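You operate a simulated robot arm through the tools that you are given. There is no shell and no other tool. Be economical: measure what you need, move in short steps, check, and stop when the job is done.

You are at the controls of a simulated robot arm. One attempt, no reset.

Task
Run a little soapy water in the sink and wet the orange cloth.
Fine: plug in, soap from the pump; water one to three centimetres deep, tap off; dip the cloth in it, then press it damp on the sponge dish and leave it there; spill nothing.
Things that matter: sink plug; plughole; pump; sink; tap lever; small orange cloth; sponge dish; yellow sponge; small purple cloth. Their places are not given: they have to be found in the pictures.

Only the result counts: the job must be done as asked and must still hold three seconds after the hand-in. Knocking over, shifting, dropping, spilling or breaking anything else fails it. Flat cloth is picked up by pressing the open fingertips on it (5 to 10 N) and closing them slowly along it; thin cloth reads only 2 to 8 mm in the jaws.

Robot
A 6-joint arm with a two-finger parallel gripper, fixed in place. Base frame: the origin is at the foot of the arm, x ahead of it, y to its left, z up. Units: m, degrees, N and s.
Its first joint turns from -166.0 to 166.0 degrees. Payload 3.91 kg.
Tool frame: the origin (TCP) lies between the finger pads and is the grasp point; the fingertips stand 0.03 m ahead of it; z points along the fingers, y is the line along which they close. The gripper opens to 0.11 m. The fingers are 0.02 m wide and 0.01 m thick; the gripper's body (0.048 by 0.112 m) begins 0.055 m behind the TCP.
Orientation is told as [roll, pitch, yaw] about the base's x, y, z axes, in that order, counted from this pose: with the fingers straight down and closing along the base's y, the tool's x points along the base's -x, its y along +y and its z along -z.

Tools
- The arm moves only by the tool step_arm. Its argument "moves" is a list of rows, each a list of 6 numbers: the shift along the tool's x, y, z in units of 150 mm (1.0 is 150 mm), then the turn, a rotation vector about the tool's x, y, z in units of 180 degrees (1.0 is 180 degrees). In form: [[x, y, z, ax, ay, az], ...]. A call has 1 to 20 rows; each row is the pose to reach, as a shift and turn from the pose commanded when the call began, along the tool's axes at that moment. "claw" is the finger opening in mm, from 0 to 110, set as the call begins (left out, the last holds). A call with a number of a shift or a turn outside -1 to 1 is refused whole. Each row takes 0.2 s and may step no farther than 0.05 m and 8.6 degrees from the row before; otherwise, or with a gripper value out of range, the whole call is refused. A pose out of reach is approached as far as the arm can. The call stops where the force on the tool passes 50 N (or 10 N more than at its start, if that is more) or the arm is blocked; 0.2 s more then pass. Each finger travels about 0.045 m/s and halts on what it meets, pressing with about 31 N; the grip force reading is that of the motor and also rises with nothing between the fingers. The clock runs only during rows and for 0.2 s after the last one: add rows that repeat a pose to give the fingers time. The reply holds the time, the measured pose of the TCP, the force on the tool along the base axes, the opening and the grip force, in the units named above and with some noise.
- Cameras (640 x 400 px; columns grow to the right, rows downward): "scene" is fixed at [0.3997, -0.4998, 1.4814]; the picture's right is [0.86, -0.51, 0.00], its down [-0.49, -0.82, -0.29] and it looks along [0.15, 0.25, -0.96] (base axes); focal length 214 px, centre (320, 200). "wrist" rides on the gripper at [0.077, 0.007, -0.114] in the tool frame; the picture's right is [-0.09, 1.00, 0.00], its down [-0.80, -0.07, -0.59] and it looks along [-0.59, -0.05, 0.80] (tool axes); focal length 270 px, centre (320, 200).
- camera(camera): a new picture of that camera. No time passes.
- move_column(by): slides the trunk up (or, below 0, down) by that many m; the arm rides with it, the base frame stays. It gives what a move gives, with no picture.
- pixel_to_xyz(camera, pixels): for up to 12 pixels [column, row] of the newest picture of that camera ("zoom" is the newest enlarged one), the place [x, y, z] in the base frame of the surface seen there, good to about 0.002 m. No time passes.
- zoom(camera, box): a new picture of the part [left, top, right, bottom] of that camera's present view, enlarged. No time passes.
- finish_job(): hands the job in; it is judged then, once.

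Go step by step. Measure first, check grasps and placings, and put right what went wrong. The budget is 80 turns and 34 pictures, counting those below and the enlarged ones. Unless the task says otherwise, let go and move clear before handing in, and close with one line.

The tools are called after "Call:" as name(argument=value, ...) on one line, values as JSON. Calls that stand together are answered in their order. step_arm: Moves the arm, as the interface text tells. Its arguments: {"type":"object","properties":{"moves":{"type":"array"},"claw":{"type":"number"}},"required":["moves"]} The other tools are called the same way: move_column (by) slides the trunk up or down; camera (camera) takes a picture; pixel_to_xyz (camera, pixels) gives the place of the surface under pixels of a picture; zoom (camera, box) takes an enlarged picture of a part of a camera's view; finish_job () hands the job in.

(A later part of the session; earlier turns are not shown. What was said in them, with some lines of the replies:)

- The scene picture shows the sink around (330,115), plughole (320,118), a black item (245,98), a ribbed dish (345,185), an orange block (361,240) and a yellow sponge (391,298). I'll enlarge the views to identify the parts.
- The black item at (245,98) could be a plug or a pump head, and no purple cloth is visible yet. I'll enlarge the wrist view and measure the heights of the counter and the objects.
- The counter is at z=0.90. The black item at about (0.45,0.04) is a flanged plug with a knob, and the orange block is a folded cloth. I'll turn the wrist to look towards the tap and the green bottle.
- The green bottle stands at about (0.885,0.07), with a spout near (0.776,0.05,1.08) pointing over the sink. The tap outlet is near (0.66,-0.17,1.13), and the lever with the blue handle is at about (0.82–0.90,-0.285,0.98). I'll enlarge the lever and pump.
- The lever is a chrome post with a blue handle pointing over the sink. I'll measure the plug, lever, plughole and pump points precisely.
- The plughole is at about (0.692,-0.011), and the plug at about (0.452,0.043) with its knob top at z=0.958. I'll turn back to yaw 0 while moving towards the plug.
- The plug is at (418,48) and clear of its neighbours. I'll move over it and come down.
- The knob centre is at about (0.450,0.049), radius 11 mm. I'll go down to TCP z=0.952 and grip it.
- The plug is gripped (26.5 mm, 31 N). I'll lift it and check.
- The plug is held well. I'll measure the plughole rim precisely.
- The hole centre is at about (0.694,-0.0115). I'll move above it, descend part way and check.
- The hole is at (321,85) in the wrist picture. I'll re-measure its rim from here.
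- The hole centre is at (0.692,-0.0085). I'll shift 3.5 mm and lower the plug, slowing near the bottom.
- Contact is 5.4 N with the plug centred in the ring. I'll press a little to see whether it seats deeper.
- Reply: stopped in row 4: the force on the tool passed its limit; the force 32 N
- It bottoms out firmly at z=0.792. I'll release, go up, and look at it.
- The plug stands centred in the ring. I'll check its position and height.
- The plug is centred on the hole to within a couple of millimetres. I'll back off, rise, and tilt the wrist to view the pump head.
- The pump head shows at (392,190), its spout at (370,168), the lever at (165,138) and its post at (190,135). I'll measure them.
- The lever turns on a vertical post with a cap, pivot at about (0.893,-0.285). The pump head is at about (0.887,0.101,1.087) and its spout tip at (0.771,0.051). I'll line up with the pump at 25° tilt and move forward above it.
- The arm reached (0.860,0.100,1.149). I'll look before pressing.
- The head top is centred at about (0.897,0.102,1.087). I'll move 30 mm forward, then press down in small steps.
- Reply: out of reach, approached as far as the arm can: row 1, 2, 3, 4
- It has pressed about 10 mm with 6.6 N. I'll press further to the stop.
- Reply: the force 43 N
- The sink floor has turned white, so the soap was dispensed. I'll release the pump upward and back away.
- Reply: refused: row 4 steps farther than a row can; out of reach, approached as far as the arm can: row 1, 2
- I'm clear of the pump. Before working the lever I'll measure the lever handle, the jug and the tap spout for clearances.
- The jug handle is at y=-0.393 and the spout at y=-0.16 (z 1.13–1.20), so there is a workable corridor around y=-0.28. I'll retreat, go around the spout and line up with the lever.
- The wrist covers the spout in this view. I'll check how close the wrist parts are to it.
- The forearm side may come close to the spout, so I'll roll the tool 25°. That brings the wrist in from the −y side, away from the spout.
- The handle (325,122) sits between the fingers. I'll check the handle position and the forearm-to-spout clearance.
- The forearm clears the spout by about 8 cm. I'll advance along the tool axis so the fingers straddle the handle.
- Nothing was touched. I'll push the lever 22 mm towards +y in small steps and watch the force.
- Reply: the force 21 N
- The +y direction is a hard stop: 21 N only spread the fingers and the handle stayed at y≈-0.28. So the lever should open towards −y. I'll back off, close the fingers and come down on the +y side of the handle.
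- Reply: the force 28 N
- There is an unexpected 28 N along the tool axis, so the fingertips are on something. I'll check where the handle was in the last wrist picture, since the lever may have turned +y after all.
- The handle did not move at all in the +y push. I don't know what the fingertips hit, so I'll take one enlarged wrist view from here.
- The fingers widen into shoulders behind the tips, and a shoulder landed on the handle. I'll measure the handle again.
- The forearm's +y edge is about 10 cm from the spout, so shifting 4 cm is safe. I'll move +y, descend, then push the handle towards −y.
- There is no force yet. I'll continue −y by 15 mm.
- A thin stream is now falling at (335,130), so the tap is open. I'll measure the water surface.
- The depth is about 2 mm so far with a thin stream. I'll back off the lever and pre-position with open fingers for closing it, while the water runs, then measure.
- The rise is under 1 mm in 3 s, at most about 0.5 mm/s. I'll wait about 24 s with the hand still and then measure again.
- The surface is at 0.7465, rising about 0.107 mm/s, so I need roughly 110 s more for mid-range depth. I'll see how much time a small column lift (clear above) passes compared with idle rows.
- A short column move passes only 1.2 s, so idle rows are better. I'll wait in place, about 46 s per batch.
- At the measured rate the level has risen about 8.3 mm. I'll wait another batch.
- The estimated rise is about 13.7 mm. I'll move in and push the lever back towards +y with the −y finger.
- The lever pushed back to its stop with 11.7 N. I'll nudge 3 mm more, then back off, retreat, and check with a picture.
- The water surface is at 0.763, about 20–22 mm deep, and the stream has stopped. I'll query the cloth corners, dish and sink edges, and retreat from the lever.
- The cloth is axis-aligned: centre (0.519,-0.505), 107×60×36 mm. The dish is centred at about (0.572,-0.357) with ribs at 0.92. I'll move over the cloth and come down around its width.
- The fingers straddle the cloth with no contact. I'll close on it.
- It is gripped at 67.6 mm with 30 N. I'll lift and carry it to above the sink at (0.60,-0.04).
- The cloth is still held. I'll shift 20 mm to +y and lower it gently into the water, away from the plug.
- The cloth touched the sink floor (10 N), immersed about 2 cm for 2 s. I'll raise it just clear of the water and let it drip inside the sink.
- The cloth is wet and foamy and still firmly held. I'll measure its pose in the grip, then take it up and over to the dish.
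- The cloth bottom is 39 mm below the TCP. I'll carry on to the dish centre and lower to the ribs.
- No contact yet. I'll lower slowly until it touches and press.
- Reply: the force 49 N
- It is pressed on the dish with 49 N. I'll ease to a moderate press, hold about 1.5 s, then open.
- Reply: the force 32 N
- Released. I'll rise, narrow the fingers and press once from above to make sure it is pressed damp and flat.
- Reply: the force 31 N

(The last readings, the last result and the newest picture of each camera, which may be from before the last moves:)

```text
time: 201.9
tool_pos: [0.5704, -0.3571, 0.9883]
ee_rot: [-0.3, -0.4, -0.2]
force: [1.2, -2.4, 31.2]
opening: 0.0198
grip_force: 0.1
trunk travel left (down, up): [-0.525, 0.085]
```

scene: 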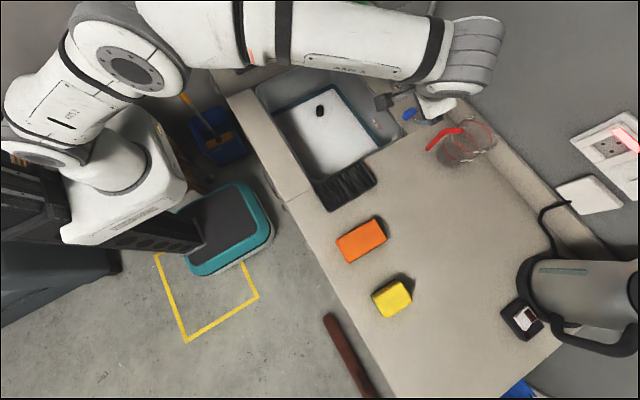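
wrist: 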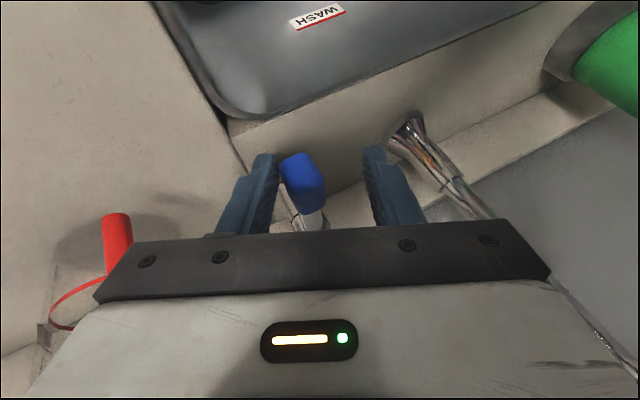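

Pressed at 31 N from above. I'll rise clear and take the last picture.

Call:
step_arm(moves=[[0, 0, -0.04, 0, 0, 0], [0, 0, -0.3, 0, 0, 0], [0, 0, -0.6, 0, 0, 0], [0, 0, -0.9, 0, 0, 0], [0.3, 0, -0.95, 0, 0, 0], [0.6, 0, -0.95, 0, 0, 0], [0.9, 0, -0.95, 0, 0, 0]])

Call:
camera(camera="scene")

Call:
pixel_to_xyz(camera="scene", pixels=[[345, 182], [320, 140], [305, 130], [330, 150], [360, 175], [330, 190], [350, 140]])

```text
time: 203.6
tool_pos: [0.4345, -0.3562, 1.1255]
ee_rot: [0.0, 0.0, -0.1]
force: [-0.4, 0.4, -0.7]
opening: 0.02
grip_force: 0.1
trunk travel left (down, up): [-0.525, 0.085]
```

```text
0 pictures are left
```

scene: 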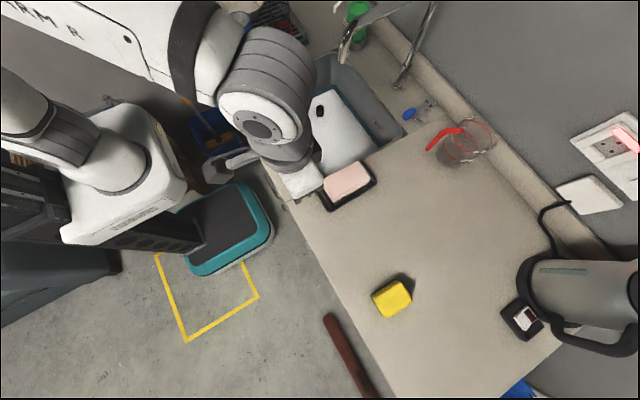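

```text
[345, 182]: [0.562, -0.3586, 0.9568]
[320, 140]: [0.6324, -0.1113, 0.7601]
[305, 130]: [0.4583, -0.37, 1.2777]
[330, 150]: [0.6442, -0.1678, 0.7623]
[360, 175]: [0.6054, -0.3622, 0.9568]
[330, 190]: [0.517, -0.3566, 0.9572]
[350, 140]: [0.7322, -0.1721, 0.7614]
```

The last picture shows the cloth flat on the dish at (345,182). The water surface is at about 0.761 (around 2 cm deep), the stream has stopped, the plug is in place, nothing else has moved, and the hand is clear, so I'm handing in.

Call:
finish_job()

```text
The job is handed in.
```

The job is handed in: the plug is in, soap came from the pump, about 2 cm of water is in the sink with the tap off, and the wet orange cloth is pressed and left on the sponge dish.
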